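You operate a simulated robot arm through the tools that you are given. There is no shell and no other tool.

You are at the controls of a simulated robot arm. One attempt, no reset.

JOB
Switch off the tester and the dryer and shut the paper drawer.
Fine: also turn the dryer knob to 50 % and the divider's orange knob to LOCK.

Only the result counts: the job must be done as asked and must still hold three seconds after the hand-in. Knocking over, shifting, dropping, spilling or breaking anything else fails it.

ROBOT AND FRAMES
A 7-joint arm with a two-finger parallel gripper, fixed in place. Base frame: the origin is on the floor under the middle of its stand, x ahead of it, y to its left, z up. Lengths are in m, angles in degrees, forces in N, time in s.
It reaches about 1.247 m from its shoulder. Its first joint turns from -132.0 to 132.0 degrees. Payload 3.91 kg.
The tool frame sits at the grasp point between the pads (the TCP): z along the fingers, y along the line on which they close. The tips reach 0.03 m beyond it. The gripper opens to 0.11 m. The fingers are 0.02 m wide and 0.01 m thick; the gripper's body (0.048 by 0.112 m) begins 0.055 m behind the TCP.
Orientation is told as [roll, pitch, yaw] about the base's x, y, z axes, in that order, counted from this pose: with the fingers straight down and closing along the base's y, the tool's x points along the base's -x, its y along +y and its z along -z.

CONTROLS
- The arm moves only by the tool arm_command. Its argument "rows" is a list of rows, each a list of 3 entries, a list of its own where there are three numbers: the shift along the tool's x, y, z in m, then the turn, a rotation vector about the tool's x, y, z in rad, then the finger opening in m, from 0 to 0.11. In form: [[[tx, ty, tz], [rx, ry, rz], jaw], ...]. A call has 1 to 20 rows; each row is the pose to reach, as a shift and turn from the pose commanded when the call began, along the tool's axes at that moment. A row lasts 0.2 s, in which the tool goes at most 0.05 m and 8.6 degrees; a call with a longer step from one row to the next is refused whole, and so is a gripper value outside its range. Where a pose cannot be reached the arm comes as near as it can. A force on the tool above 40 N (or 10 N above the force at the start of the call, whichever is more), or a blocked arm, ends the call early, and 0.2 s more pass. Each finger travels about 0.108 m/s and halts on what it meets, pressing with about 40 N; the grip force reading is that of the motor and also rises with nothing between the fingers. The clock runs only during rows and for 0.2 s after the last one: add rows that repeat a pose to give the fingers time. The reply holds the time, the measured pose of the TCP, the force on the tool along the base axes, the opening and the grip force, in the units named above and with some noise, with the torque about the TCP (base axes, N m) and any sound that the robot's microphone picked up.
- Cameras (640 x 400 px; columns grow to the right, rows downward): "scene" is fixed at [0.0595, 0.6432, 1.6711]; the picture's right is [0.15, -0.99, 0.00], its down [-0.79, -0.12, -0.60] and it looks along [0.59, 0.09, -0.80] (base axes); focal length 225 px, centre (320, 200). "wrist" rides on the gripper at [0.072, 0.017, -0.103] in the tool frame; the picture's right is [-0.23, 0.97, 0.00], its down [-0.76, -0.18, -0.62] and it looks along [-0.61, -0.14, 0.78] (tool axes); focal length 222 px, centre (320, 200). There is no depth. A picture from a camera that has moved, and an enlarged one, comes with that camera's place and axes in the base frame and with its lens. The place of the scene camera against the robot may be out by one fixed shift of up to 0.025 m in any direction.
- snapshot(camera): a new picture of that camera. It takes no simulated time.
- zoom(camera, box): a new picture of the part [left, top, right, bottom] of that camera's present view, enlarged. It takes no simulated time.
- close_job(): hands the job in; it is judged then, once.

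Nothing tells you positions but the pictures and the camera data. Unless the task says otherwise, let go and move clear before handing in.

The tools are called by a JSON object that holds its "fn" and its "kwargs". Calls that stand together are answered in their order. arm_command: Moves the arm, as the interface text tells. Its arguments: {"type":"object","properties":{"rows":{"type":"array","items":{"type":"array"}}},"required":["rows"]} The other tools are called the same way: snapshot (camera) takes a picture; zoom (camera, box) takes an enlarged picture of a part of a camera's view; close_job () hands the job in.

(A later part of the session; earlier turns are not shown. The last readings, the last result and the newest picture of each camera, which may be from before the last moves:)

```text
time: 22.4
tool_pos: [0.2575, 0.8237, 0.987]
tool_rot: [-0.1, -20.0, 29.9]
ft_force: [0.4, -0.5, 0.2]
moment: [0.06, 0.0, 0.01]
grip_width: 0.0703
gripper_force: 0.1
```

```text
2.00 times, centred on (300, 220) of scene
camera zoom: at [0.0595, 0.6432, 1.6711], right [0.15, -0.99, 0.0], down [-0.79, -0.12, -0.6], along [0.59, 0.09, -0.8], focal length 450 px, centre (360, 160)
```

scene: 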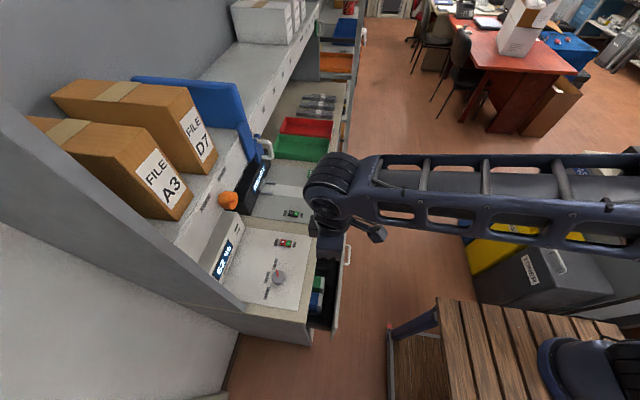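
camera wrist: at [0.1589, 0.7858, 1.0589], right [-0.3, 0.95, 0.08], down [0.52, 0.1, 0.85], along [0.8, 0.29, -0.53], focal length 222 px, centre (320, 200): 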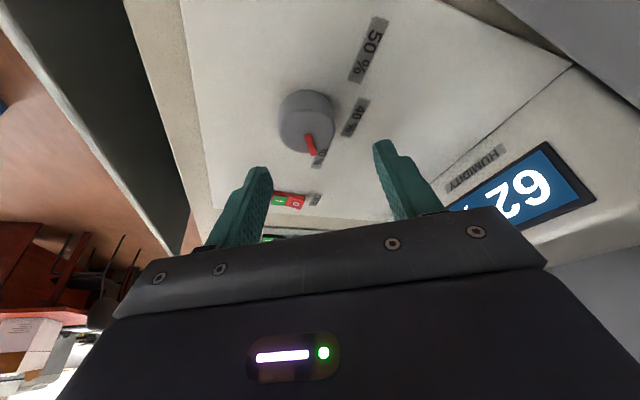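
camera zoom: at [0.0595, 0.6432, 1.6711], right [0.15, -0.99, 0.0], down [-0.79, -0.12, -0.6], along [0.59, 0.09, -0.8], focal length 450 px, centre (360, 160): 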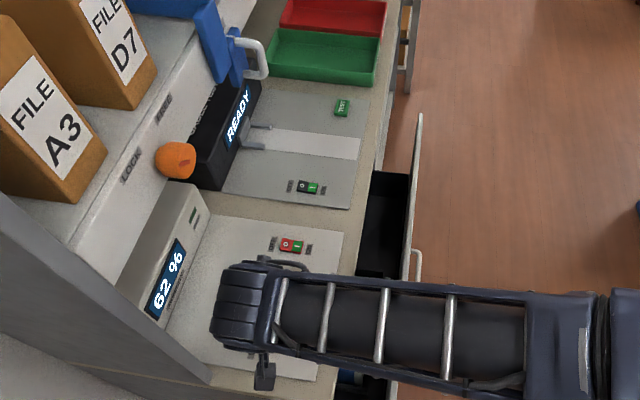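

{"fn": "zoom", "kwargs": {"camera": "wrist", "box": [220, 70, 420, 210]}}

```text
2.86 times, centred on (320, 140) of wrist
camera zoom: at [0.1589, 0.7858, 1.0589], right [-0.3, 0.95, 0.08], down [0.52, 0.1, 0.85], along [0.8, 0.29, -0.53], focal length 635 px, centre (320, 371)
```

zoom: 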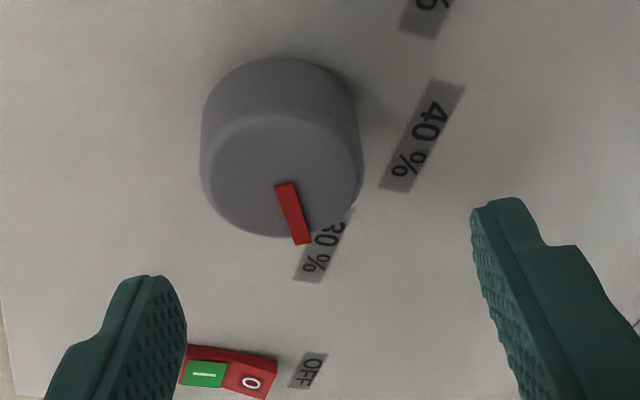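

The views agree on the knob centre at about (0.265, 0.8215), with the top at z≈0.926. I'll make a small lateral correction, then descend and check forces before closing.

{"fn": "arm_command", "kwargs": {"rows": [[[0.0023, -0.0055, -0.0008], [0, 0, 0], 0.07], [[0.0079, -0.0055, 0.0147], [0, 0, 0], 0.07], [[0.0136, -0.0055, 0.0302], [0, 0, 0], 0.07], [[0.0164, -0.0055, 0.038], [0, 0, 0], 0.07], [[0.0192, -0.0055, 0.0457], [0, 0, 0], 0.07]]}}

{"fn": "snapshot", "kwargs": {"camera": "wrist"}}

```text
time: 23.6
tool_pos: [0.2578, 0.8171, 0.9362]
tool_rot: [-0.1, -20.0, 30.1]
ft_force: [-0.2, -0.3, 0.4]
moment: [-0.03, -0.03, 0.02]
grip_width: 0.0698
gripper_force: 0.0
```

```text
taken
camera wrist: at [0.1594, 0.78, 1.0082], right [-0.3, 0.95, 0.08], down [0.52, 0.1, 0.85], along [0.8, 0.3, -0.53], focal length 222 px, centre (320, 200)
```

wrist: 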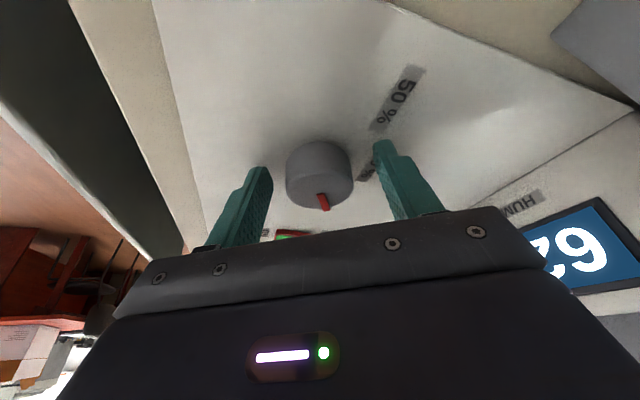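

{"fn": "zoom", "kwargs": {"camera": "wrist", "box": [220, 110, 420, 240]}}

{"fn": "zoom", "kwargs": {"camera": "scene", "box": [220, 220, 340, 330]}}

```text
3.08 times, centred on (320, 175) of wrist
camera zoom: at [0.1594, 0.78, 1.0082], right [-0.3, 0.95, 0.08], down [0.52, 0.1, 0.85], along [0.8, 0.3, -0.53], focal length 684 px, centre (320, 277)
```

zoom: 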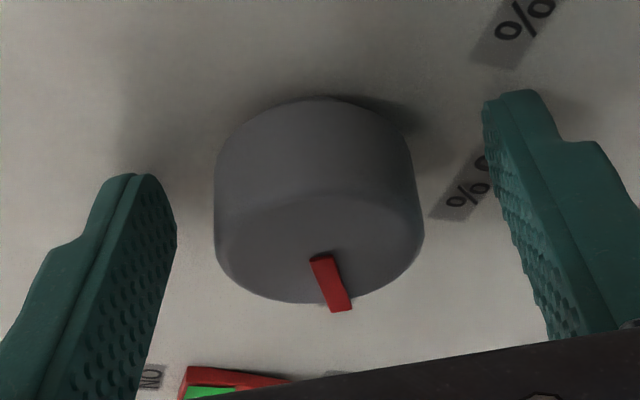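

```text
3.64 times, centred on (280, 275) of scene
camera zoom: at [0.0595, 0.6432, 1.6711], right [0.15, -0.99, 0.0], down [-0.79, -0.12, -0.6], along [0.59, 0.09, -0.8], focal length 817 px, centre (466, -73)
```

zoom: 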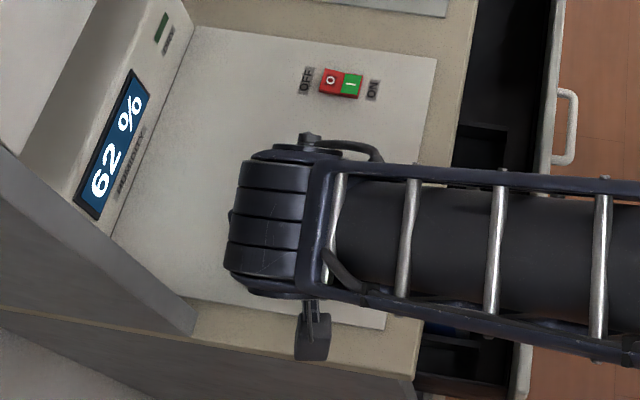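

The fingers straddle the knob with no contact. I'll close on it.

{"fn": "arm_command", "kwargs": {"rows": [[[0, 0, 0], [0, 0, 0], 0.055], [[0, 0, 0], [0, 0, 0], 0.045], [[0, 0, 0], [0, 0, 0], 0.035], [[0, 0, 0], [0, 0, 0], 0.03], [[0, 0, 0], [0, 0, 0], 0.03]]}}

{"fn": "zoom", "kwargs": {"camera": "wrist", "box": [220, 110, 420, 240]}}

```text
time: 24.8
tool_pos: [0.2582, 0.8161, 0.9351]
tool_rot: [-0.2, -20.0, 29.9]
ft_force: [5.4, -18.6, 0.6]
moment: [-0.64, -0.07, -0.14]
grip_width: 0.0412
gripper_force: 45.0
```

```text
3.08 times, centred on (320, 175) of wrist
camera zoom: at [0.1602, 0.7793, 1.0083], right [-0.3, 0.95, 0.08], down [0.52, 0.1, 0.85], along [0.8, 0.29, -0.53], focal length 684 px, centre (320, 277)
```

zoom: 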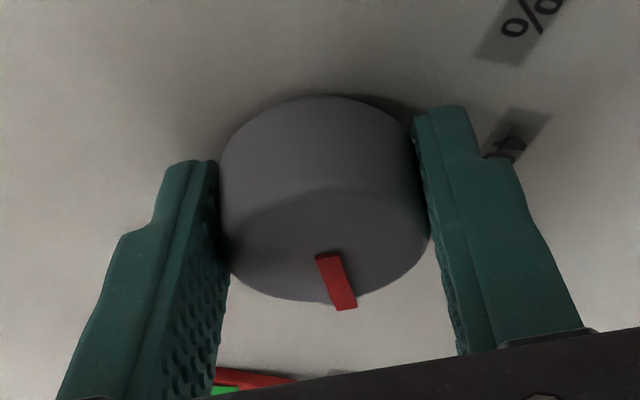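

The knob is gripped (41 mm). The side force shows about 1 mm of offset, which I'll correct while turning. Now I rotate +120° about the vertical knob axis, moving the TCP on a small arc to suit the 20° lean.

{"fn": "arm_command", "kwargs": {"rows": [[[0.0001, -0.0021, 0.0], [-0.0448, 0, -0.123], 0.03], [[-0.0001, -0.0032, 0.0], [-0.0895, 0, -0.2461], 0.03], [[-0.0004, -0.0042, 0.0002], [-0.1343, 0, -0.3691], 0.03], [[-0.0009, -0.0052, 0.0003], [-0.1791, 0, -0.4922], 0.03], [[-0.0015, -0.0061, 0.0005], [-0.2238, 0, -0.6152], 0.03], [[-0.0021, -0.0069, 0.0008], [-0.2686, 0, -0.7383], 0.03], [[-0.0029, -0.0075, 0.001], [-0.3134, 0, -0.8613], 0.03], [[-0.0037, -0.0082, 0.0013], [-0.3581, 0, -0.9844], 0.03], [[-0.0047, -0.0086, 0.0017], [-0.4029, 0, -1.1074], 0.03], [[-0.0056, -0.009, 0.002], [-0.4477, 0, -1.2305], 0.03], [[-0.0065, -0.0092, 0.0024], [-0.4925, 0, -1.3535], 0.03], [[-0.0076, -0.0093, 0.0027], [-0.5372, 0, -1.4766], 0.03], [[-0.0086, -0.0092, 0.0031], [-0.582, 0, -1.5996], 0.03], [[-0.0096, -0.009, 0.0035], [-0.6268, 0, -1.7227], 0.03], [[-0.0105, -0.0086, 0.0038], [-0.6715, 0, -1.8457], 0.03], [[-0.0114, -0.0082, 0.0042], [-0.7163, 0, -1.9688], 0.03], [[-0.0114, -0.0082, 0.0042], [-0.7163, 0, -1.9688], 0.03]]}}

{"fn": "snapshot", "kwargs": {"camera": "wrist"}}

{"fn": "zoom", "kwargs": {"camera": "scene", "box": [220, 160, 400, 320]}}

```text
time: 28.4
tool_pos: [0.2725, 0.8162, 0.9375]
tool_rot: [0.0, -20.0, 150.1]
ft_force: [1.4, 8.0, 3.9]
moment: [-0.03, 0.13, -0.01]
grip_width: 0.041
gripper_force: 45.3
```

```text
taken
camera wrist: at [0.3529, 0.7495, 1.0095], right [-0.67, -0.74, 0.08], down [-0.35, 0.4, 0.85], along [-0.66, 0.54, -0.53], focal length 222 px, centre (320, 200)
```

wrist: 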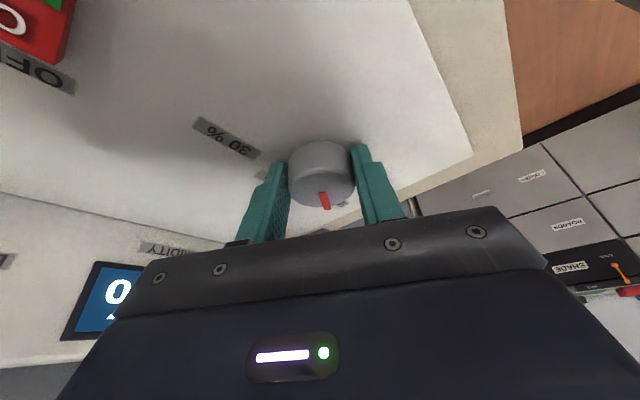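

```text
2.50 times, centred on (310, 240) of scene
camera zoom: at [0.0595, 0.6432, 1.6711], right [0.15, -0.99, 0.0], down [-0.79, -0.12, -0.6], along [0.59, 0.09, -0.8], focal length 562 px, centre (345, 100)
```

zoom: 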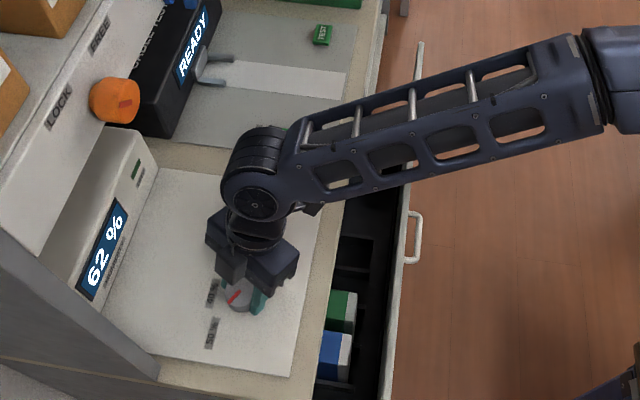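

The knob turned with the gripper. I'll release, lift, and back off to check the pointer against 50 %.

{"fn": "arm_command", "kwargs": {"rows": [[[0, 0, 0], [0, 0, 0], 0.05], [[0, 0, 0], [0, 0, 0], 0.07], [[0, 0, 0], [0, 0, 0], 0.07], [[-0.0068, 0, -0.0188], [0, 0, 0], 0.07], [[-0.0154, 0, -0.0423], [0, 0, 0], 0.07], [[-0.0068, 0.025, -0.07], [0, 0, 0], 0.07], [[0.0034, 0.0693, -0.1077], [0, 0, 0], 0.07]]}}

{"fn": "snapshot", "kwargs": {"camera": "wrist"}}

{"fn": "zoom", "kwargs": {"camera": "scene", "box": [220, 200, 340, 320]}}

```text
refused: row 7 steps farther than a row can; nothing moved
```

```text
taken
camera wrist: at [0.3529, 0.7495, 1.0095], right [-0.67, -0.74, 0.08], down [-0.35, 0.4, 0.85], along [-0.66, 0.54, -0.53], focal length 222 px, centre (320, 200)
```

wrist: 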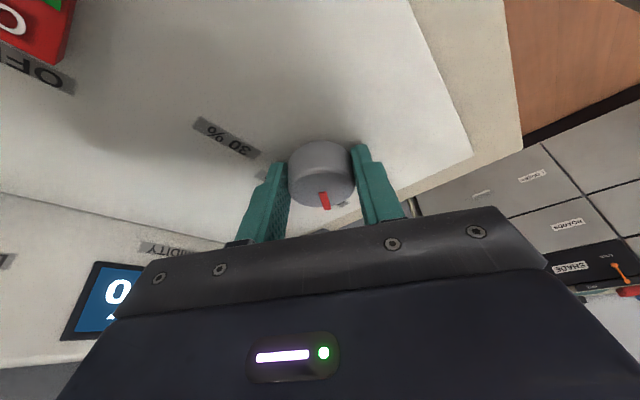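

```text
3.33 times, centred on (280, 260) of scene
camera zoom: at [0.0595, 0.6432, 1.6711], right [0.15, -0.99, 0.0], down [-0.79, -0.12, -0.6], along [0.59, 0.09, -0.8], focal length 749 px, centre (453, 0)
```

zoom: 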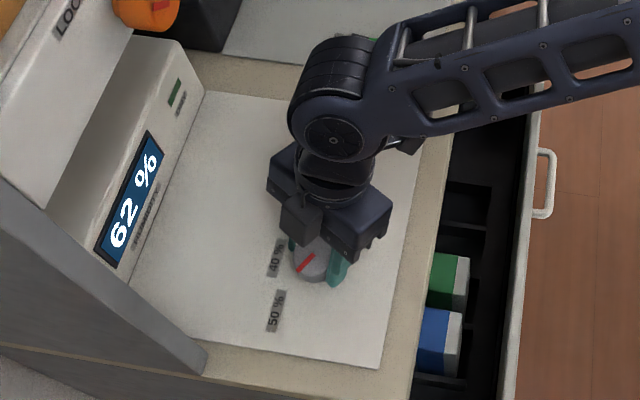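

The step was too long, so I'll resend with smaller ones. The scene view already shows the pointer at about −58°, toward 50 %.

{"fn": "arm_command", "kwargs": {"rows": [[[0, 0, 0], [0, 0, 0], 0.05], [[0, 0, 0], [0, 0, 0], 0.07], [[0, 0, 0], [0, 0, 0], 0.07], [[-0.0068, 0, -0.0188], [0, 0, 0], 0.07], [[-0.0154, 0, -0.0423], [0, 0, 0], 0.07], [[-0.0095, 0.02, -0.063], [0, 0, 0], 0.07], [[-0.003, 0.045, -0.085], [0, 0, 0], 0.07], [[0.0034, 0.0693, -0.1077], [0, 0, 0], 0.07]]}}

{"fn": "snapshot", "kwargs": {"camera": "wrist"}}

{"fn": "zoom", "kwargs": {"camera": "scene", "box": [220, 200, 340, 320]}}

```text
time: 30.2
tool_pos: [0.2726, 0.7346, 1.0363]
tool_rot: [0.1, -19.9, 150.0]
ft_force: [0.4, 0.2, 0.8]
moment: [0.0, 0.02, -0.01]
grip_width: 0.0699
gripper_force: 0.0
```

```text
taken
camera wrist: at [0.3537, 0.6687, 1.109], right [-0.67, -0.74, 0.08], down [-0.35, 0.41, 0.85], along [-0.66, 0.54, -0.53], focal length 222 px, centre (320, 200)
```

wrist: 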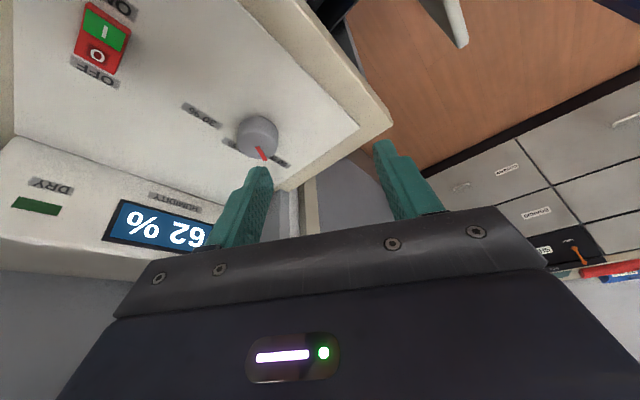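

```text
3.33 times, centred on (280, 260) of scene
camera zoom: at [0.0595, 0.6432, 1.6711], right [0.15, -0.99, 0.0], down [-0.79, -0.12, -0.6], along [0.59, 0.09, -0.8], focal length 749 px, centre (453, 0)
```

zoom: 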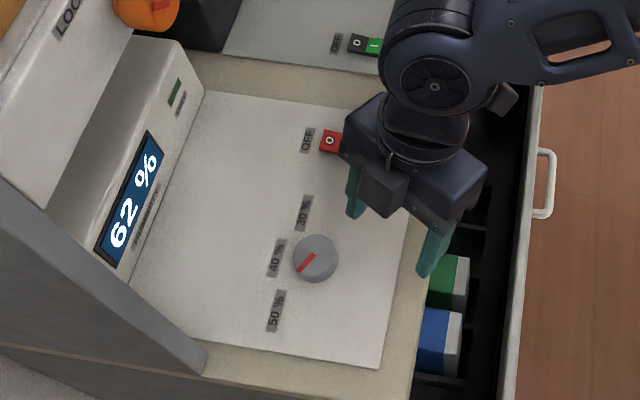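

{"fn": "zoom", "kwargs": {"camera": "scene", "box": [255, 250, 305, 305]}}

{"fn": "zoom", "kwargs": {"camera": "wrist", "box": [170, 90, 310, 190]}}

```text
7.27 times, centred on (280, 278) of scene
camera zoom: at [0.0595, 0.6432, 1.6711], right [0.15, -0.99, 0.0], down [-0.79, -0.12, -0.6], along [0.59, 0.09, -0.8], focal length 1634 px, centre (611, -364)
```

zoom: 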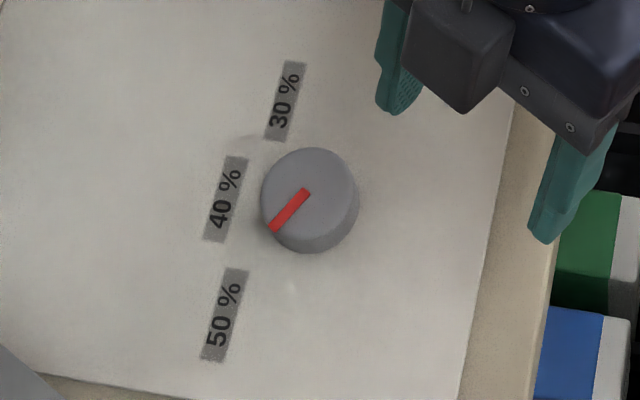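

```text
4.00 times, centred on (240, 140) of wrist
camera zoom: at [0.3537, 0.6687, 1.109], right [-0.67, -0.74, 0.08], down [-0.35, 0.41, 0.85], along [-0.66, 0.54, -0.53], focal length 888 px, centre (640, 440)
```

zoom: 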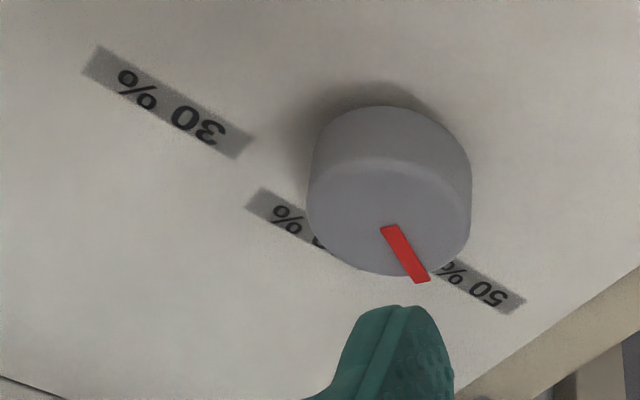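

The dryer knob now points at 50 % (−60°). Next is the dryer rocker, whose O side is at about (0.395, 0.846, 0.91). I'll swing back to nominal yaw with closed fingers and hover nearby.

{"fn": "arm_command", "kwargs": {"rows": [[[0.01, -0.0125, -0.0029], [0.0448, 0, 0.123], 0.06], [[0.02, -0.025, -0.0057], [0.0895, 0, 0.246], 0.04], [[0.0301, -0.0375, -0.0086], [0.1343, 0, 0.369], 0.02], [[0.0401, -0.05, -0.0114], [0.179, 0, 0.492], 0.0], [[0.0501, -0.0625, -0.0143], [0.2238, 0, 0.615], 0.0], [[0.0602, -0.075, -0.0171], [0.2685, 0, 0.738], 0.0], [[0.0702, -0.0875, -0.02], [0.3133, 0, 0.861], 0.0], [[0.0802, -0.1, -0.0228], [0.358, 0, 0.984], 0.0], [[0.0802, -0.1, -0.0228], [0.358, 0, 0.984], 0.0]]}}

{"fn": "snapshot", "kwargs": {"camera": "wrist"}}

{"fn": "zoom", "kwargs": {"camera": "wrist", "box": [240, 60, 400, 220]}}

{"fn": "zoom", "kwargs": {"camera": "scene", "box": [200, 140, 360, 300]}}

```text
time: 32.2
tool_pos: [0.3938, 0.781, 1.0303]
tool_rot: [-0.1, -20.0, 90.0]
ft_force: [-0.6, 0.7, -0.6]
moment: [-0.02, -0.03, 0.0]
grip_width: 0.0003
gripper_force: 37.7
```

```text
taken
camera wrist: at [0.3761, 0.6765, 1.1031], right [-0.97, 0.21, 0.08], down [0.18, 0.5, 0.85], along [0.14, 0.84, -0.53], focal length 222 px, centre (320, 200)
```

wrist: 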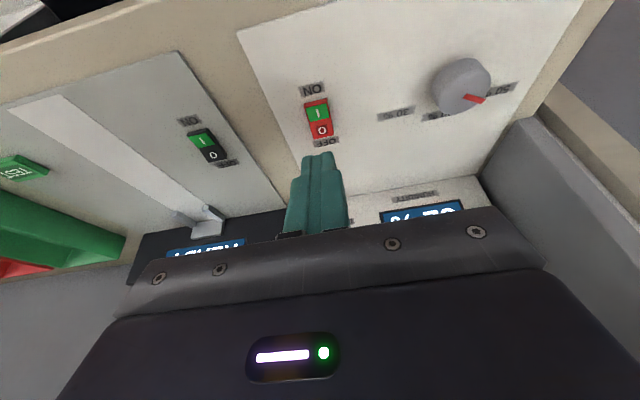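

```text
2.50 times, centred on (320, 140) of wrist
camera zoom: at [0.3761, 0.6765, 1.1031], right [-0.97, 0.21, 0.08], down [0.18, 0.5, 0.85], along [0.14, 0.84, -0.53], focal length 555 px, centre (320, 350)
```

zoom: 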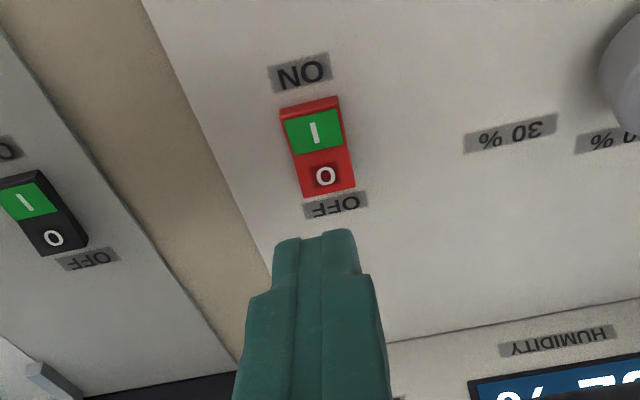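

```text
2.50 times, centred on (280, 220) of scene
camera zoom: at [0.0595, 0.6432, 1.6711], right [0.15, -0.99, 0.0], down [-0.79, -0.12, -0.6], along [0.59, 0.09, -0.8], focal length 562 px, centre (420, 150)
```

zoom: 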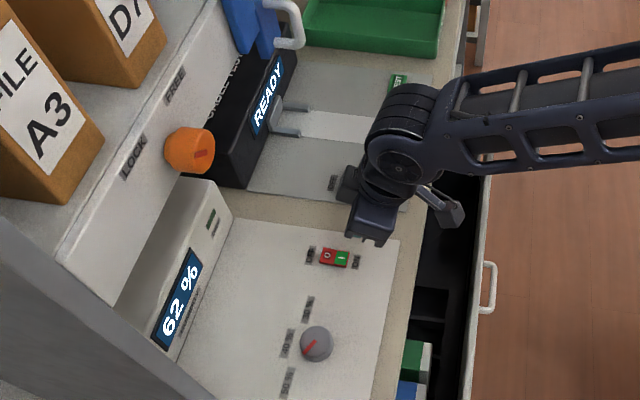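

The O half spans y≈0.833–0.854 at x≈0.394, z≈0.909. I'll go just above its outer part.

{"fn": "arm_command", "kwargs": {"rows": [[[-0.012, 0, 0.031], [0, 0, 0], 0.0], [[-0.024, 0, 0.062], [0, 0, 0], 0.0], [[-0.0354, 0, 0.0927], [0, 0, 0], 0.0], [[-0.0354, 0, 0.0927], [0, 0, 0], 0.0]]}}

{"fn": "zoom", "kwargs": {"camera": "wrist", "box": [240, 80, 400, 240]}}

{"fn": "zoom", "kwargs": {"camera": "scene", "box": [240, 200, 340, 290]}}

```text
time: 33.2
tool_pos: [0.3957, 0.8465, 0.9576]
tool_rot: [0.0, -20.0, 90.1]
ft_force: [-0.1, -0.1, 0.1]
moment: [-0.01, -0.03, 0.01]
grip_width: 0.0
gripper_force: 37.0
```

```text
2.50 times, centred on (320, 160) of wrist
camera zoom: at [0.3781, 0.7428, 1.0295], right [-0.97, 0.21, 0.08], down [0.18, 0.5, 0.85], along [0.14, 0.84, -0.53], focal length 555 px, centre (320, 300)
```

zoom: 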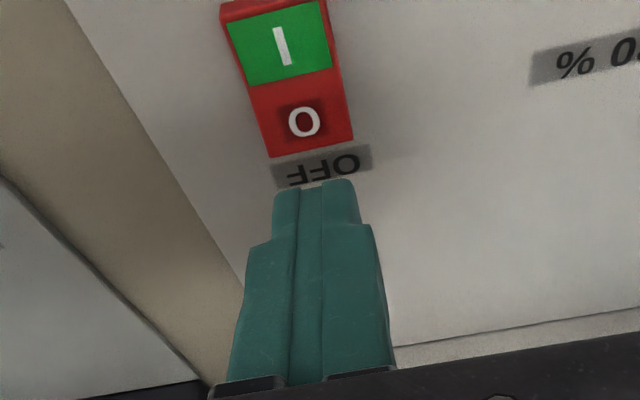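

```text
4.44 times, centred on (290, 245) of scene
camera zoom: at [0.0595, 0.6432, 1.6711], right [0.15, -0.99, 0.0], down [-0.79, -0.12, -0.6], along [0.59, 0.09, -0.8], focal length 999 px, centre (453, 0)
```

zoom: 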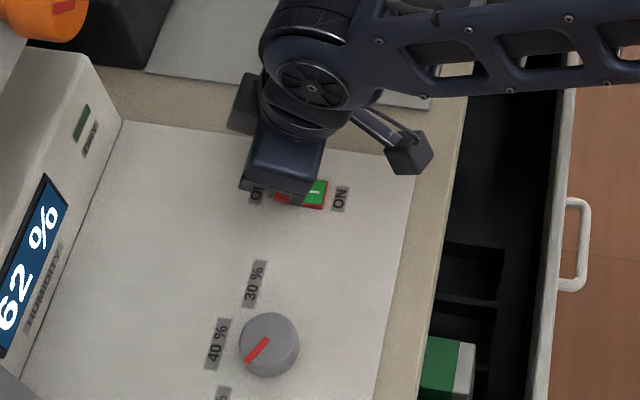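

The tip is right over the O half's outer region. I'll press down in small steps.

{"fn": "arm_command", "kwargs": {"rows": [[[0.0021, 0.0012, 0.0056], [0, 0, 0], 0.0], [[0.0041, 0.0012, 0.0113], [0, 0, 0], 0.0], [[0.0055, 0.0012, 0.015], [0, 0, 0], 0.0], [[0.0062, 0.0012, 0.0169], [0, 0, 0], 0.0]]}}

{"fn": "zoom", "kwargs": {"camera": "wrist", "box": [240, 80, 400, 240]}}

```text
time: 34.2
tool_pos: [0.3938, 0.8472, 0.9419]
tool_rot: [-0.1, -20.3, 90.0]
ft_force: [0.1, -7.2, 29.4]
moment: [-0.18, 0.02, 0.0]
grip_width: 0.0002
gripper_force: 37.8
heard: click, click
```

```text
2.50 times, centred on (320, 160) of wrist
camera zoom: at [0.3757, 0.7421, 1.0136], right [-0.97, 0.21, 0.08], down [0.18, 0.5, 0.85], along [0.14, 0.84, -0.52], focal length 555 px, centre (320, 300)
```

zoom: 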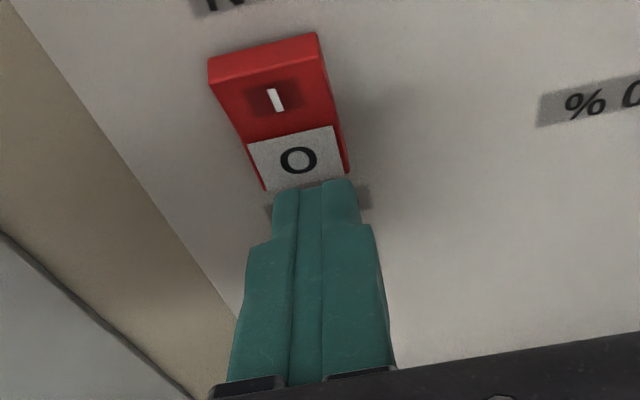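

Two clicks; the I side is now dark and the O side is shown active, so it's OFF. I'll lift up and verify the display.

{"fn": "arm_command", "kwargs": {"rows": [[[-0.0068, 0, -0.0188], [0, 0, 0], 0.0], [[-0.0205, 0, -0.0564], [0, 0, 0], 0.0], [[-0.0205, 0, -0.0564], [0, 0, 0], 0.0]]}}

{"fn": "snapshot", "kwargs": {"camera": "wrist"}}

{"fn": "zoom", "kwargs": {"camera": "scene", "box": [200, 140, 360, 300]}}

{"fn": "zoom", "kwargs": {"camera": "wrist", "box": [180, 60, 400, 220]}}

```text
time: 35.0
tool_pos: [0.3942, 0.8462, 0.9972]
tool_rot: [0.0, -19.8, 90.1]
ft_force: [0.1, 0.4, -0.3]
moment: [0.02, 0.01, 0.01]
grip_width: 0.0
gripper_force: 37.8
```

```text
taken
camera wrist: at [0.3762, 0.7419, 1.0702], right [-0.97, 0.21, 0.08], down [0.18, 0.5, 0.85], along [0.14, 0.84, -0.53], focal length 222 px, centre (320, 200)
```

wrist: 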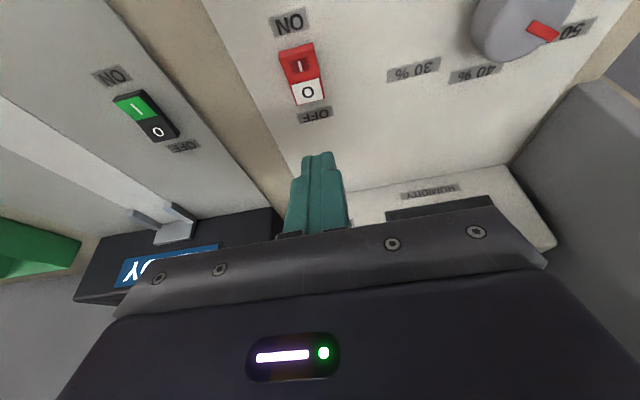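

```text
2.50 times, centred on (280, 220) of scene
camera zoom: at [0.0595, 0.6432, 1.6711], right [0.15, -0.99, 0.0], down [-0.79, -0.12, -0.6], along [0.59, 0.09, -0.8], focal length 562 px, centre (420, 150)
```

zoom: 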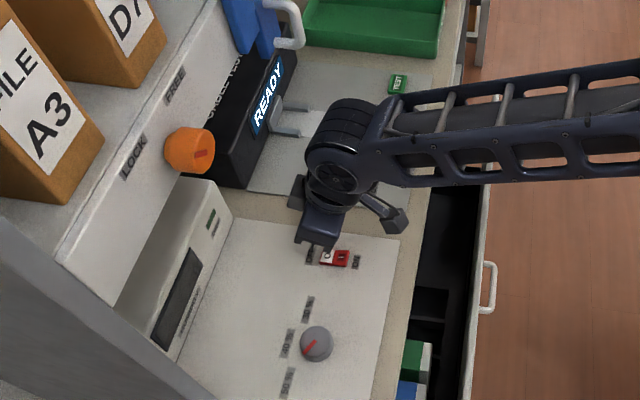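

```text
2.50 times, centred on (290, 140) of wrist
camera zoom: at [0.3762, 0.7419, 1.0702], right [-0.97, 0.21, 0.08], down [0.18, 0.5, 0.85], along [0.14, 0.84, -0.53], focal length 555 px, centre (395, 350)
```

zoom: 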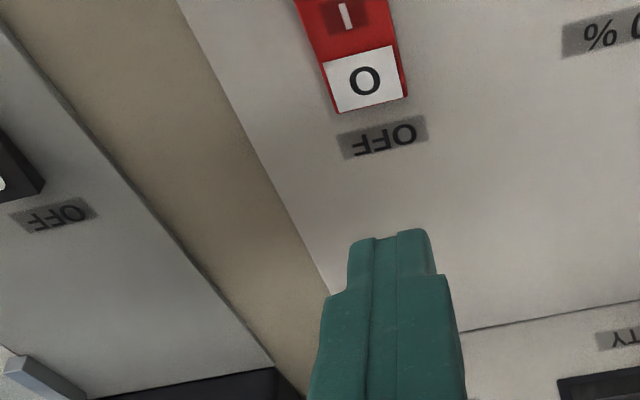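

Dryer is off (display dark). Now I'll locate the tester switch.

{"fn": "zoom", "kwargs": {"camera": "wrist", "box": [80, 50, 240, 170]}}

```text
3.33 times, centred on (160, 110) of wrist
camera zoom: at [0.3762, 0.7419, 1.0702], right [-0.97, 0.21, 0.08], down [0.18, 0.5, 0.85], along [0.14, 0.84, -0.53], focal length 740 px, centre (853, 500)
```

zoom: 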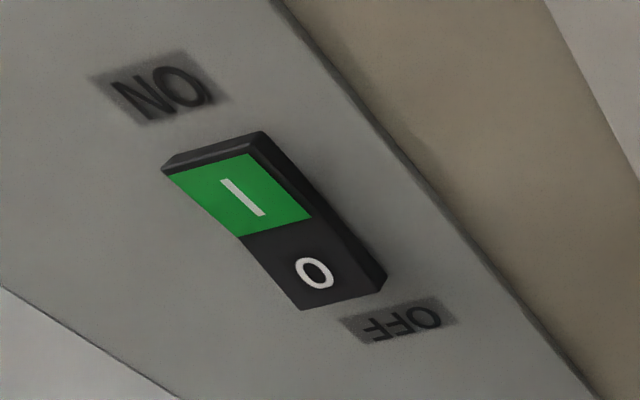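

Tester O side sits at about (0.526, 0.8435, 0.909). I'll lean the hand back 10° more to stay clear of the divider's handle and move over.

{"fn": "arm_command", "kwargs": {"rows": [[[0.0088, -0.033, -0.0093], [0, -0.0436, 0], 0.0], [[0.0177, -0.066, -0.0187], [0, -0.0873, 0], 0.0], [[0.0265, -0.099, -0.028], [0, -0.1309, 0], 0.0], [[0.0353, -0.132, -0.0373], [0, -0.1745, 0], 0.0], [[0.0353, -0.132, -0.0373], [0, -0.1745, 0], 0.0]]}}

{"fn": "snapshot", "kwargs": {"camera": "wrist"}}

{"fn": "zoom", "kwargs": {"camera": "wrist", "box": [240, 60, 400, 220]}}

{"fn": "zoom", "kwargs": {"camera": "scene", "box": [220, 100, 380, 260]}}

```text
time: 36.2
tool_pos: [0.5268, 0.8004, 1.0245]
tool_rot: [-0.1, -30.0, 90.0]
ft_force: [-0.7, -0.5, 0.2]
moment: [0.01, 0.02, 0.01]
grip_width: 0.0002
gripper_force: 37.7
```

```text
taken
camera wrist: at [0.509, 0.685, 1.0762], right [-0.97, 0.2, 0.11], down [0.18, 0.35, 0.92], along [0.14, 0.92, -0.37], focal length 222 px, centre (320, 200)
```

wrist: 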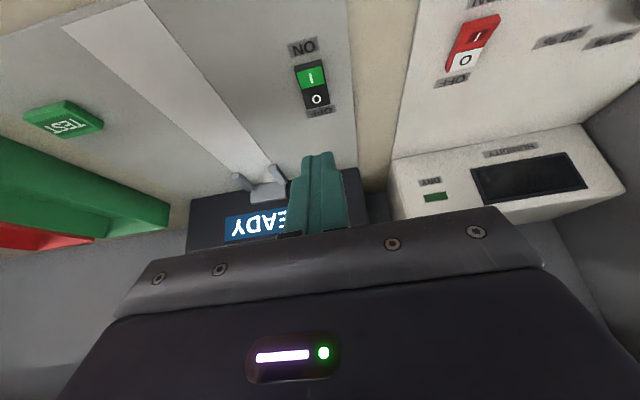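

```text
2.50 times, centred on (320, 140) of wrist
camera zoom: at [0.509, 0.685, 1.0762], right [-0.97, 0.2, 0.11], down [0.18, 0.35, 0.92], along [0.14, 0.92, -0.37], focal length 555 px, centre (320, 350)
```

zoom: 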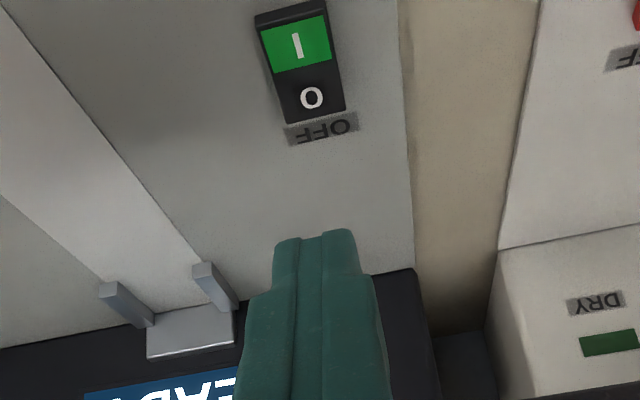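

```text
2.50 times, centred on (300, 180) of scene
camera zoom: at [0.0595, 0.6432, 1.6711], right [0.15, -0.99, 0.0], down [-0.79, -0.12, -0.6], along [0.59, 0.09, -0.8], focal length 562 px, centre (370, 250)
```

zoom: 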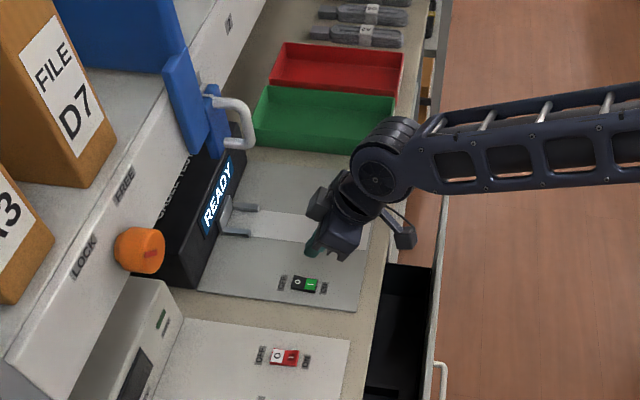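

Position confirmed at (0.525, 0.844). I'll move over it and press down.

{"fn": "arm_command", "kwargs": {"rows": [[[-0.0009, 0.0008, 0.0407], [0, 0, 0], 0.0], [[-0.0018, 0.0015, 0.0813], [0, 0, 0], 0.0], [[0.0012, 0.0015, 0.0865], [0, 0, 0], 0.0], [[0.0037, 0.0015, 0.0908], [0, 0, 0], 0.0], [[0.005, 0.0015, 0.093], [0, 0, 0], 0.0], [[0.006, 0.0015, 0.0947], [0, 0, 0], 0.0]]}}

{"fn": "zoom", "kwargs": {"camera": "wrist", "box": [240, 60, 400, 220]}}

{"fn": "zoom", "kwargs": {"camera": "scene", "box": [220, 100, 380, 260]}}

```text
time: 37.6
tool_pos: [0.5251, 0.8432, 0.9402]
tool_rot: [-0.2, -30.3, 90.1]
ft_force: [4.8, -7.2, 35.8]
moment: [-0.02, -0.12, 0.15]
grip_width: 0.0
gripper_force: 37.6
heard: click, click
```

```text
2.50 times, centred on (320, 140) of wrist
camera zoom: at [0.5072, 0.7271, 0.9934], right [-0.97, 0.2, 0.11], down [0.17, 0.34, 0.92], along [0.14, 0.92, -0.37], focal length 555 px, centre (320, 350)
```

zoom: 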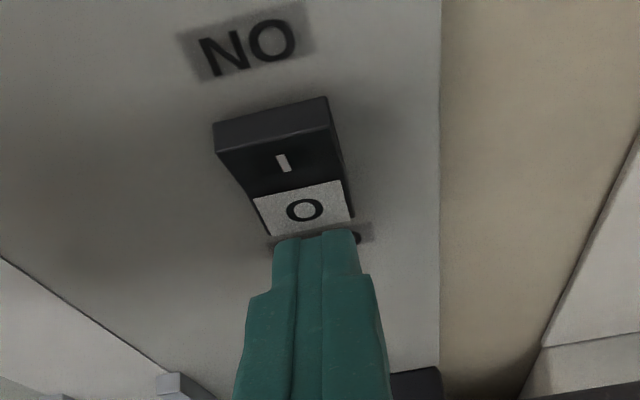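

```text
2.50 times, centred on (300, 180) of scene
camera zoom: at [0.0595, 0.6432, 1.6711], right [0.15, -0.99, 0.0], down [-0.79, -0.12, -0.6], along [0.59, 0.09, -0.8], focal length 562 px, centre (370, 250)
```

zoom: 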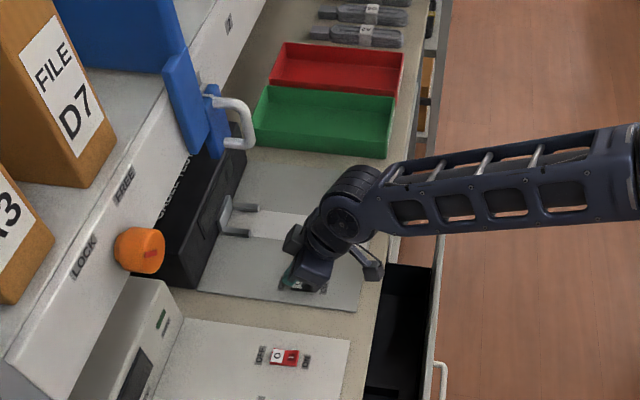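

Tester display is dark and its O side is pressed, so the tester is OFF. I'll lift, retreat over the floor, and look at the drawer front.

{"fn": "arm_command", "kwargs": {"rows": [[[-0.01, 0, -0.0173], [0, 0, 0], 0.0], [[-0.02, 0, -0.0346], [0, 0, 0], 0.0], [[0.0138, 0.0061, -0.0567], [0, -0.029, 0], 0.0], [[0.0476, 0.0122, -0.0788], [0, -0.058, 0], 0.0], [[0.0815, 0.0183, -0.1009], [0, -0.087, 0], 0.0], [[0.1153, 0.0244, -0.123], [0, -0.116, 0], 0.0], [[0.1491, 0.0306, -0.1451], [0, -0.145, 0], 0.0], [[0.1829, 0.0367, -0.1672], [0, -0.175, 0], 0.0], [[0.2168, 0.0428, -0.1893], [0, -0.204, 0], 0.0], [[0.2506, 0.0489, -0.2114], [0, -0.233, 0], 0.0], [[0.2844, 0.055, -0.2335], [0, -0.262, 0], 0.0], [[0.2844, 0.055, -0.2335], [0, -0.262, 0], 0.0]]}}

{"fn": "snapshot", "kwargs": {"camera": "wrist"}}

{"fn": "snapshot", "kwargs": {"camera": "scene"}}

```text
time: 40.2
tool_pos: [0.4687, 0.479, 0.9933]
tool_rot: [0.0, -45.0, 90.1]
ft_force: [0.7, -0.3, 0.0]
moment: [-0.01, 0.02, 0.03]
grip_width: 0.0004
gripper_force: 37.9
```

```text
taken
camera wrist: at [0.4514, 0.3542, 1.0156], right [-0.97, 0.16, 0.16], down [0.18, 0.1, 0.98], along [0.14, 0.98, -0.12], focal length 222 px, centre (320, 200)
```

wrist: 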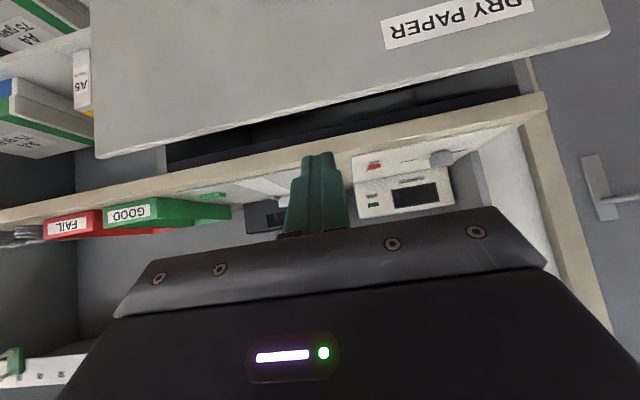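

```text
taken
```

scene: 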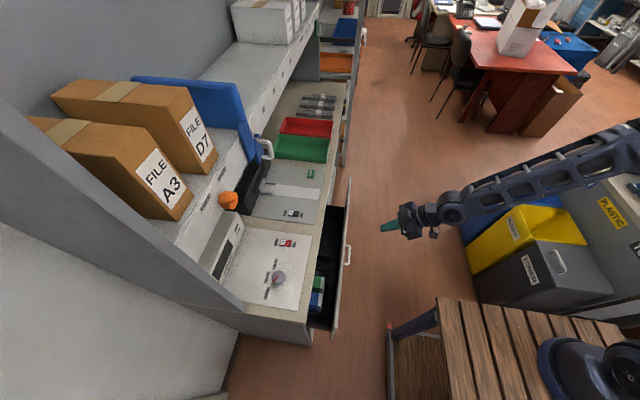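

The drawer front's top edge is at z≈0.867, y≈0.61, spanning x≈0.16–0.80, with the handle at z≈0.73. I'll lower to push on the plate above the handle at x≈0.48.

{"fn": "arm_command", "kwargs": {"rows": [[[0.0182, -0.0028, 0.0398], [0, 0, 0], 0.0], [[0.0364, -0.0055, 0.0795], [0, 0, 0], 0.0], [[0.0546, -0.0083, 0.1193], [0, 0, 0], 0.0], [[0.0728, -0.011, 0.159], [0, 0, 0], 0.0], [[0.0728, -0.011, 0.159], [0, 0, 0], 0.0]]}}

{"fn": "snapshot", "kwargs": {"camera": "wrist"}}

{"fn": "snapshot", "kwargs": {"camera": "scene"}}

```text
time: 41.4
tool_pos: [0.4801, 0.5412, 0.8316]
tool_rot: [0.0, -45.1, 90.1]
ft_force: [0.1, 0.3, 0.0]
moment: [-0.02, -0.01, 0.01]
grip_width: 0.0
gripper_force: 37.6
```

```text
taken
camera wrist: at [0.4625, 0.4163, 0.853], right [-0.97, 0.16, 0.16], down [0.18, 0.1, 0.98], along [0.14, 0.98, -0.12], focal length 222 px, centre (320, 200)
```

wrist: 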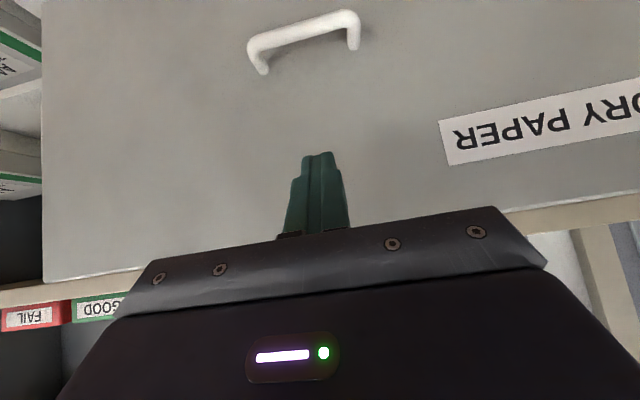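

```text
taken
```

scene: 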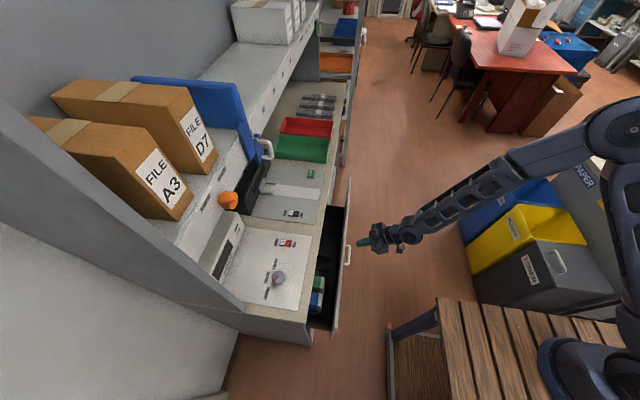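

The fingertips are in front of the plate, above the handle and beside the label. I'll push toward +y gently.

{"fn": "arm_command", "kwargs": {"rows": [[[-0.0106, 0, 0.0106], [0, 0, 0], 0.0], [[-0.0212, 0, 0.0212], [0, 0, 0], 0.0], [[-0.0283, 0, 0.0283], [0, 0, 0], 0.0], [[-0.0354, 0, 0.0354], [0, 0, 0], 0.0], [[-0.0424, 0, 0.0424], [0, 0, 0], 0.0], [[-0.0495, 0, 0.0495], [0, 0, 0], 0.0], [[-0.0566, 0, 0.0566], [0, 0, 0], 0.0], [[-0.0636, 0, 0.0636], [0, 0, 0], 0.0], [[-0.0707, 0, 0.0707], [0, 0, 0], 0.0], [[-0.0778, 0, 0.0778], [0, 0, 0], 0.0], [[-0.0848, 0, 0.0848], [0, 0, 0], 0.0]]}}

{"fn": "snapshot", "kwargs": {"camera": "scene"}}

{"fn": "snapshot", "kwargs": {"camera": "wrist"}}

```text
time: 43.8
tool_pos: [0.4781, 0.6601, 0.8318]
tool_rot: [0.0, -44.9, 90.1]
ft_force: [0.3, -0.3, -0.2]
moment: [0.01, -0.02, -0.03]
grip_width: 0.0002
gripper_force: 38.2
```

```text
taken
```

scene: 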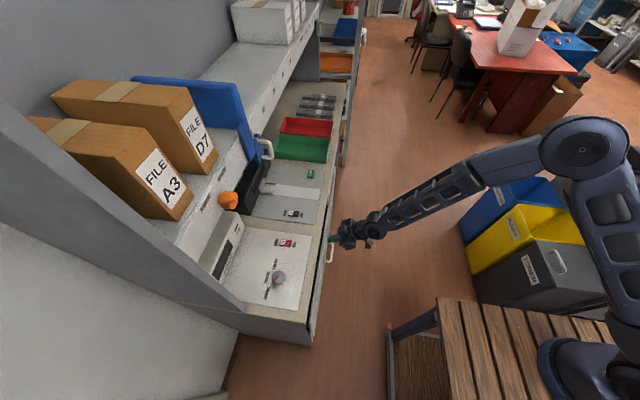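

```text
taken
camera wrist: at [0.4618, 0.536, 0.854], right [-0.97, 0.16, 0.16], down [0.18, 0.1, 0.98], along [0.14, 0.98, -0.12], focal length 222 px, centre (320, 200)
```

wrist: 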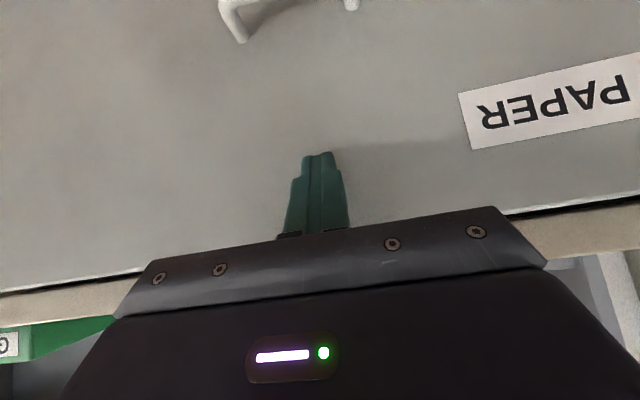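

The drawer is moving freely. I'll keep pushing until it meets its stop.

{"fn": "arm_command", "kwargs": {"rows": [[[-0.0071, 0, 0.0071], [0, 0, 0], 0.0], [[-0.0141, 0, 0.0141], [0, 0, 0], 0.0], [[-0.0212, 0, 0.0212], [0, 0, 0], 0.0], [[-0.0248, 0, 0.0248], [0, 0, 0], 0.0], [[-0.0283, 0, 0.0283], [0, 0, 0], 0.0], [[-0.0304, 0, 0.0304], [0, 0, 0], 0.0]]}}

{"fn": "snapshot", "kwargs": {"camera": "wrist"}}

{"fn": "zoom", "kwargs": {"camera": "scene", "box": [240, 170, 400, 350]}}

```text
time: 44.6
tool_pos: [0.481, 0.6815, 0.8319]
tool_rot: [0.0, -44.6, 90.1]
ft_force: [-3.3, -26.1, 14.2]
moment: [-0.23, 0.08, 0.09]
grip_width: 0.0
gripper_force: 38.1
stopped in row 3: the force on the tool passed its limit at 64 N (the readings are from after the stop); the commanded pose is now the measured one
```

```text
taken
camera wrist: at [0.4635, 0.5574, 0.8544], right [-0.97, 0.16, 0.16], down [0.18, 0.1, 0.98], along [0.14, 0.98, -0.13], focal length 222 px, centre (320, 200)
```

wrist: 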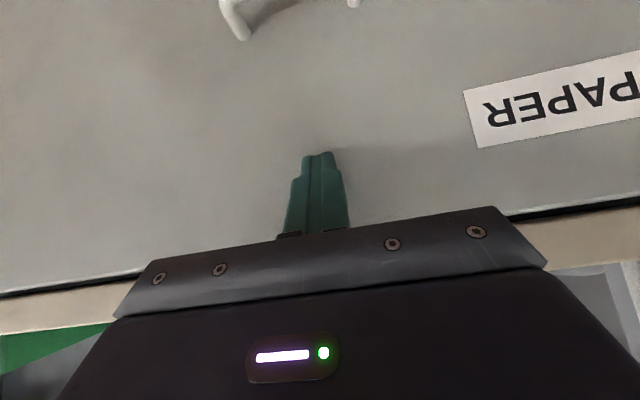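

```text
2.22 times, centred on (320, 260) of scene
camera zoom: at [0.0595, 0.6432, 1.6711], right [0.15, -0.99, 0.0], down [-0.79, -0.12, -0.6], along [0.59, 0.09, -0.8], focal length 499 px, centre (320, 67)
```

zoom: 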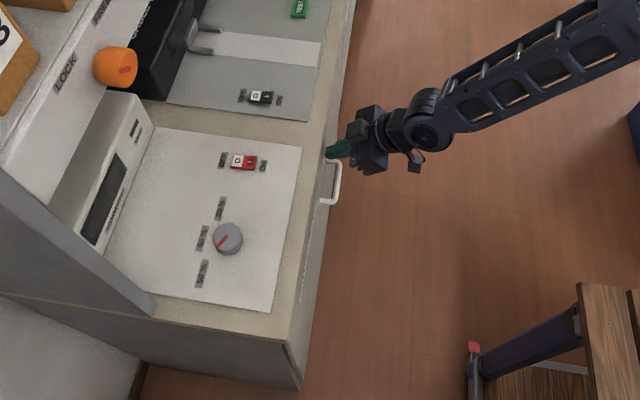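

The drawer reached a firm stop with its front against the cabinet. I'll back away and check that it stays closed.

{"fn": "arm_command", "kwargs": {"rows": [[[0.0141, 0, -0.0141], [0, 0, 0], 0.0], [[0.0424, 0, -0.0424], [0, 0, 0], 0.0], [[0.0707, 0, -0.0707], [0, 0, 0], 0.0], [[0.0848, 0, -0.0991], [0, 0, 0], 0.0], [[0.0848, 0, -0.1273], [0, 0, 0], 0.0], [[0.0848, 0, -0.1556], [0, 0, 0], 0.0], [[0.0848, 0, -0.1838], [0, 0, 0], 0.0], [[0.0848, 0, -0.2121], [0, 0, 0], 0.0], [[0.0848, 0, -0.2121], [0, 0, 0], 0.0]]}}

{"fn": "snapshot", "kwargs": {"camera": "wrist"}}

{"fn": "zoom", "kwargs": {"camera": "scene", "box": [240, 170, 400, 350]}}

{"fn": "snapshot", "kwargs": {"camera": "scene"}}

```text
time: 46.6
tool_pos: [0.4806, 0.473, 0.9219]
tool_rot: [0.0, -44.6, 90.0]
ft_force: [-0.7, -0.5, 0.7]
moment: [0.01, 0.01, -0.03]
grip_width: 0.0001
gripper_force: 37.6
```

```text
taken
camera wrist: at [0.4628, 0.3489, 0.9448], right [-0.97, 0.16, 0.16], down [0.18, 0.1, 0.98], along [0.14, 0.98, -0.13], focal length 222 px, centre (320, 200)
```

wrist: 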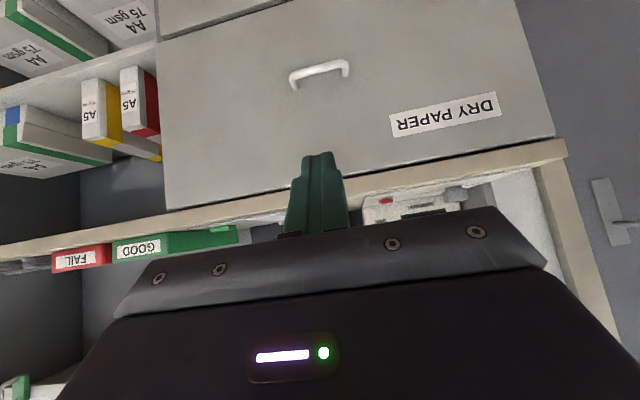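

```text
2.22 times, centred on (320, 260) of scene
camera zoom: at [0.0595, 0.6432, 1.6711], right [0.15, -0.99, 0.0], down [-0.79, -0.12, -0.6], along [0.59, 0.09, -0.8], focal length 499 px, centre (320, 67)
```

zoom: 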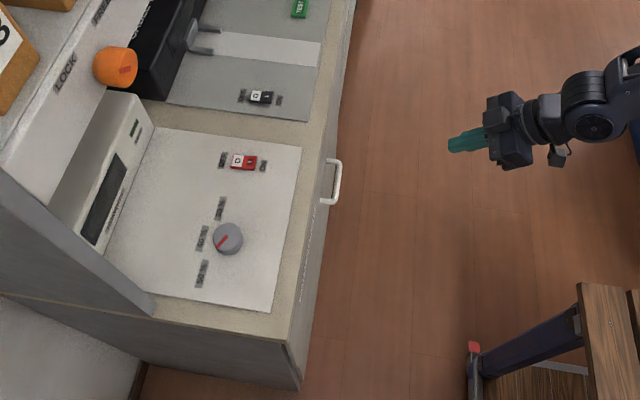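

```text
taken
```

scene: 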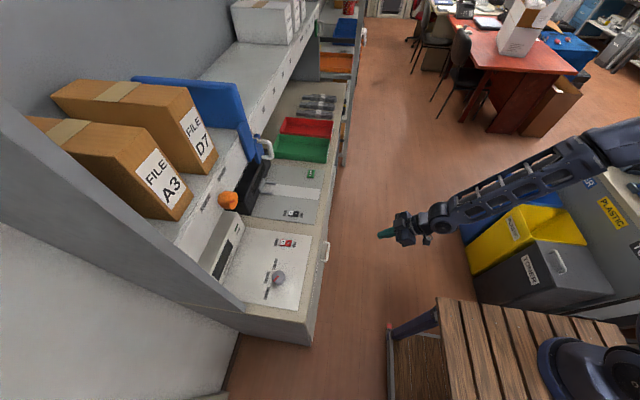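

{"fn": "zoom", "kwargs": {"camera": "wrist", "box": [420, 60, 600, 220]}}

{"fn": "zoom", "kwargs": {"camera": "wrist", "box": [100, 0, 300, 230]}}

{"fn": "zoom", "kwargs": {"camera": "scene", "box": [290, 170, 350, 350]}}

{"fn": "zoom", "kwargs": {"camera": "scene", "box": [190, 140, 330, 310]}}

```text
2.50 times, centred on (510, 140) of wrist
camera zoom: at [0.4628, 0.3489, 0.9448], right [-0.97, 0.16, 0.16], down [0.18, 0.1, 0.98], along [0.14, 0.98, -0.13], focal length 555 px, centre (-155, 350)
```

zoom: 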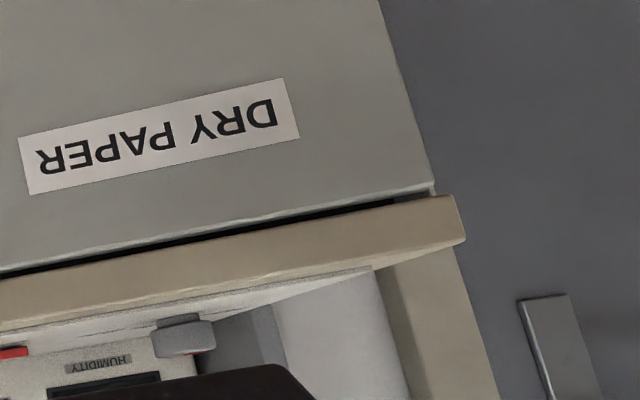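

```text
1.74 times, centred on (200, 115) of wrist
camera zoom: at [0.4628, 0.3489, 0.9448], right [-0.97, 0.16, 0.16], down [0.18, 0.1, 0.98], along [0.14, 0.98, -0.13], focal length 386 px, centre (529, 348)
```

zoom: 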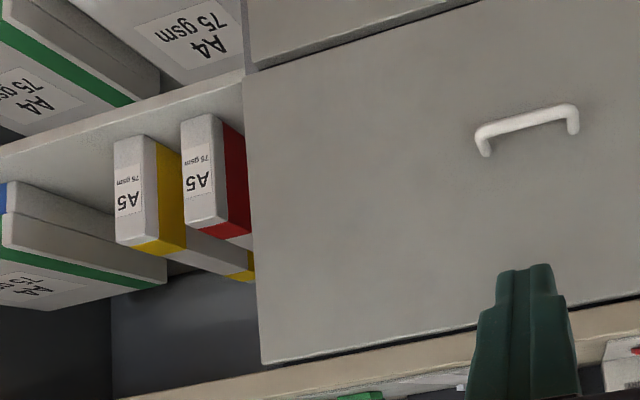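

```text
2.22 times, centred on (320, 260) of scene
camera zoom: at [0.0595, 0.6432, 1.6711], right [0.15, -0.99, 0.0], down [-0.79, -0.12, -0.6], along [0.59, 0.09, -0.8], focal length 499 px, centre (320, 67)
```

zoom: 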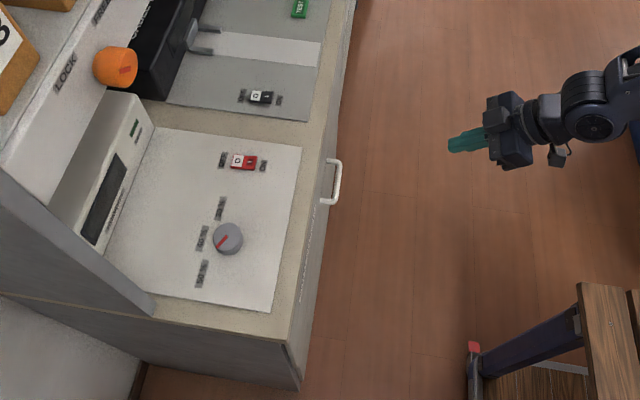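

```text
2.35 times, centred on (260, 225) of scene
camera zoom: at [0.0595, 0.6432, 1.6711], right [0.15, -0.99, 0.0], down [-0.79, -0.12, -0.6], along [0.59, 0.09, -0.8], focal length 529 px, centre (461, 141)
```

zoom: 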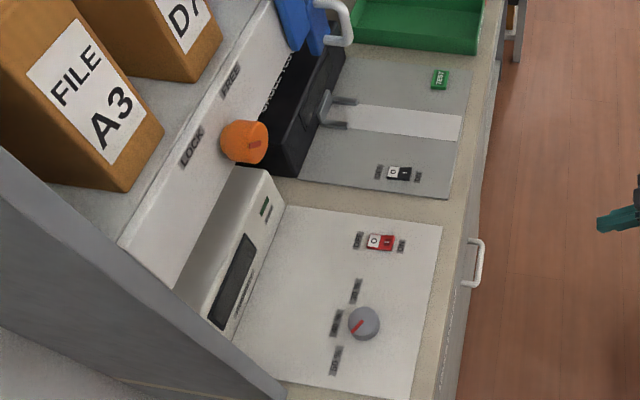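

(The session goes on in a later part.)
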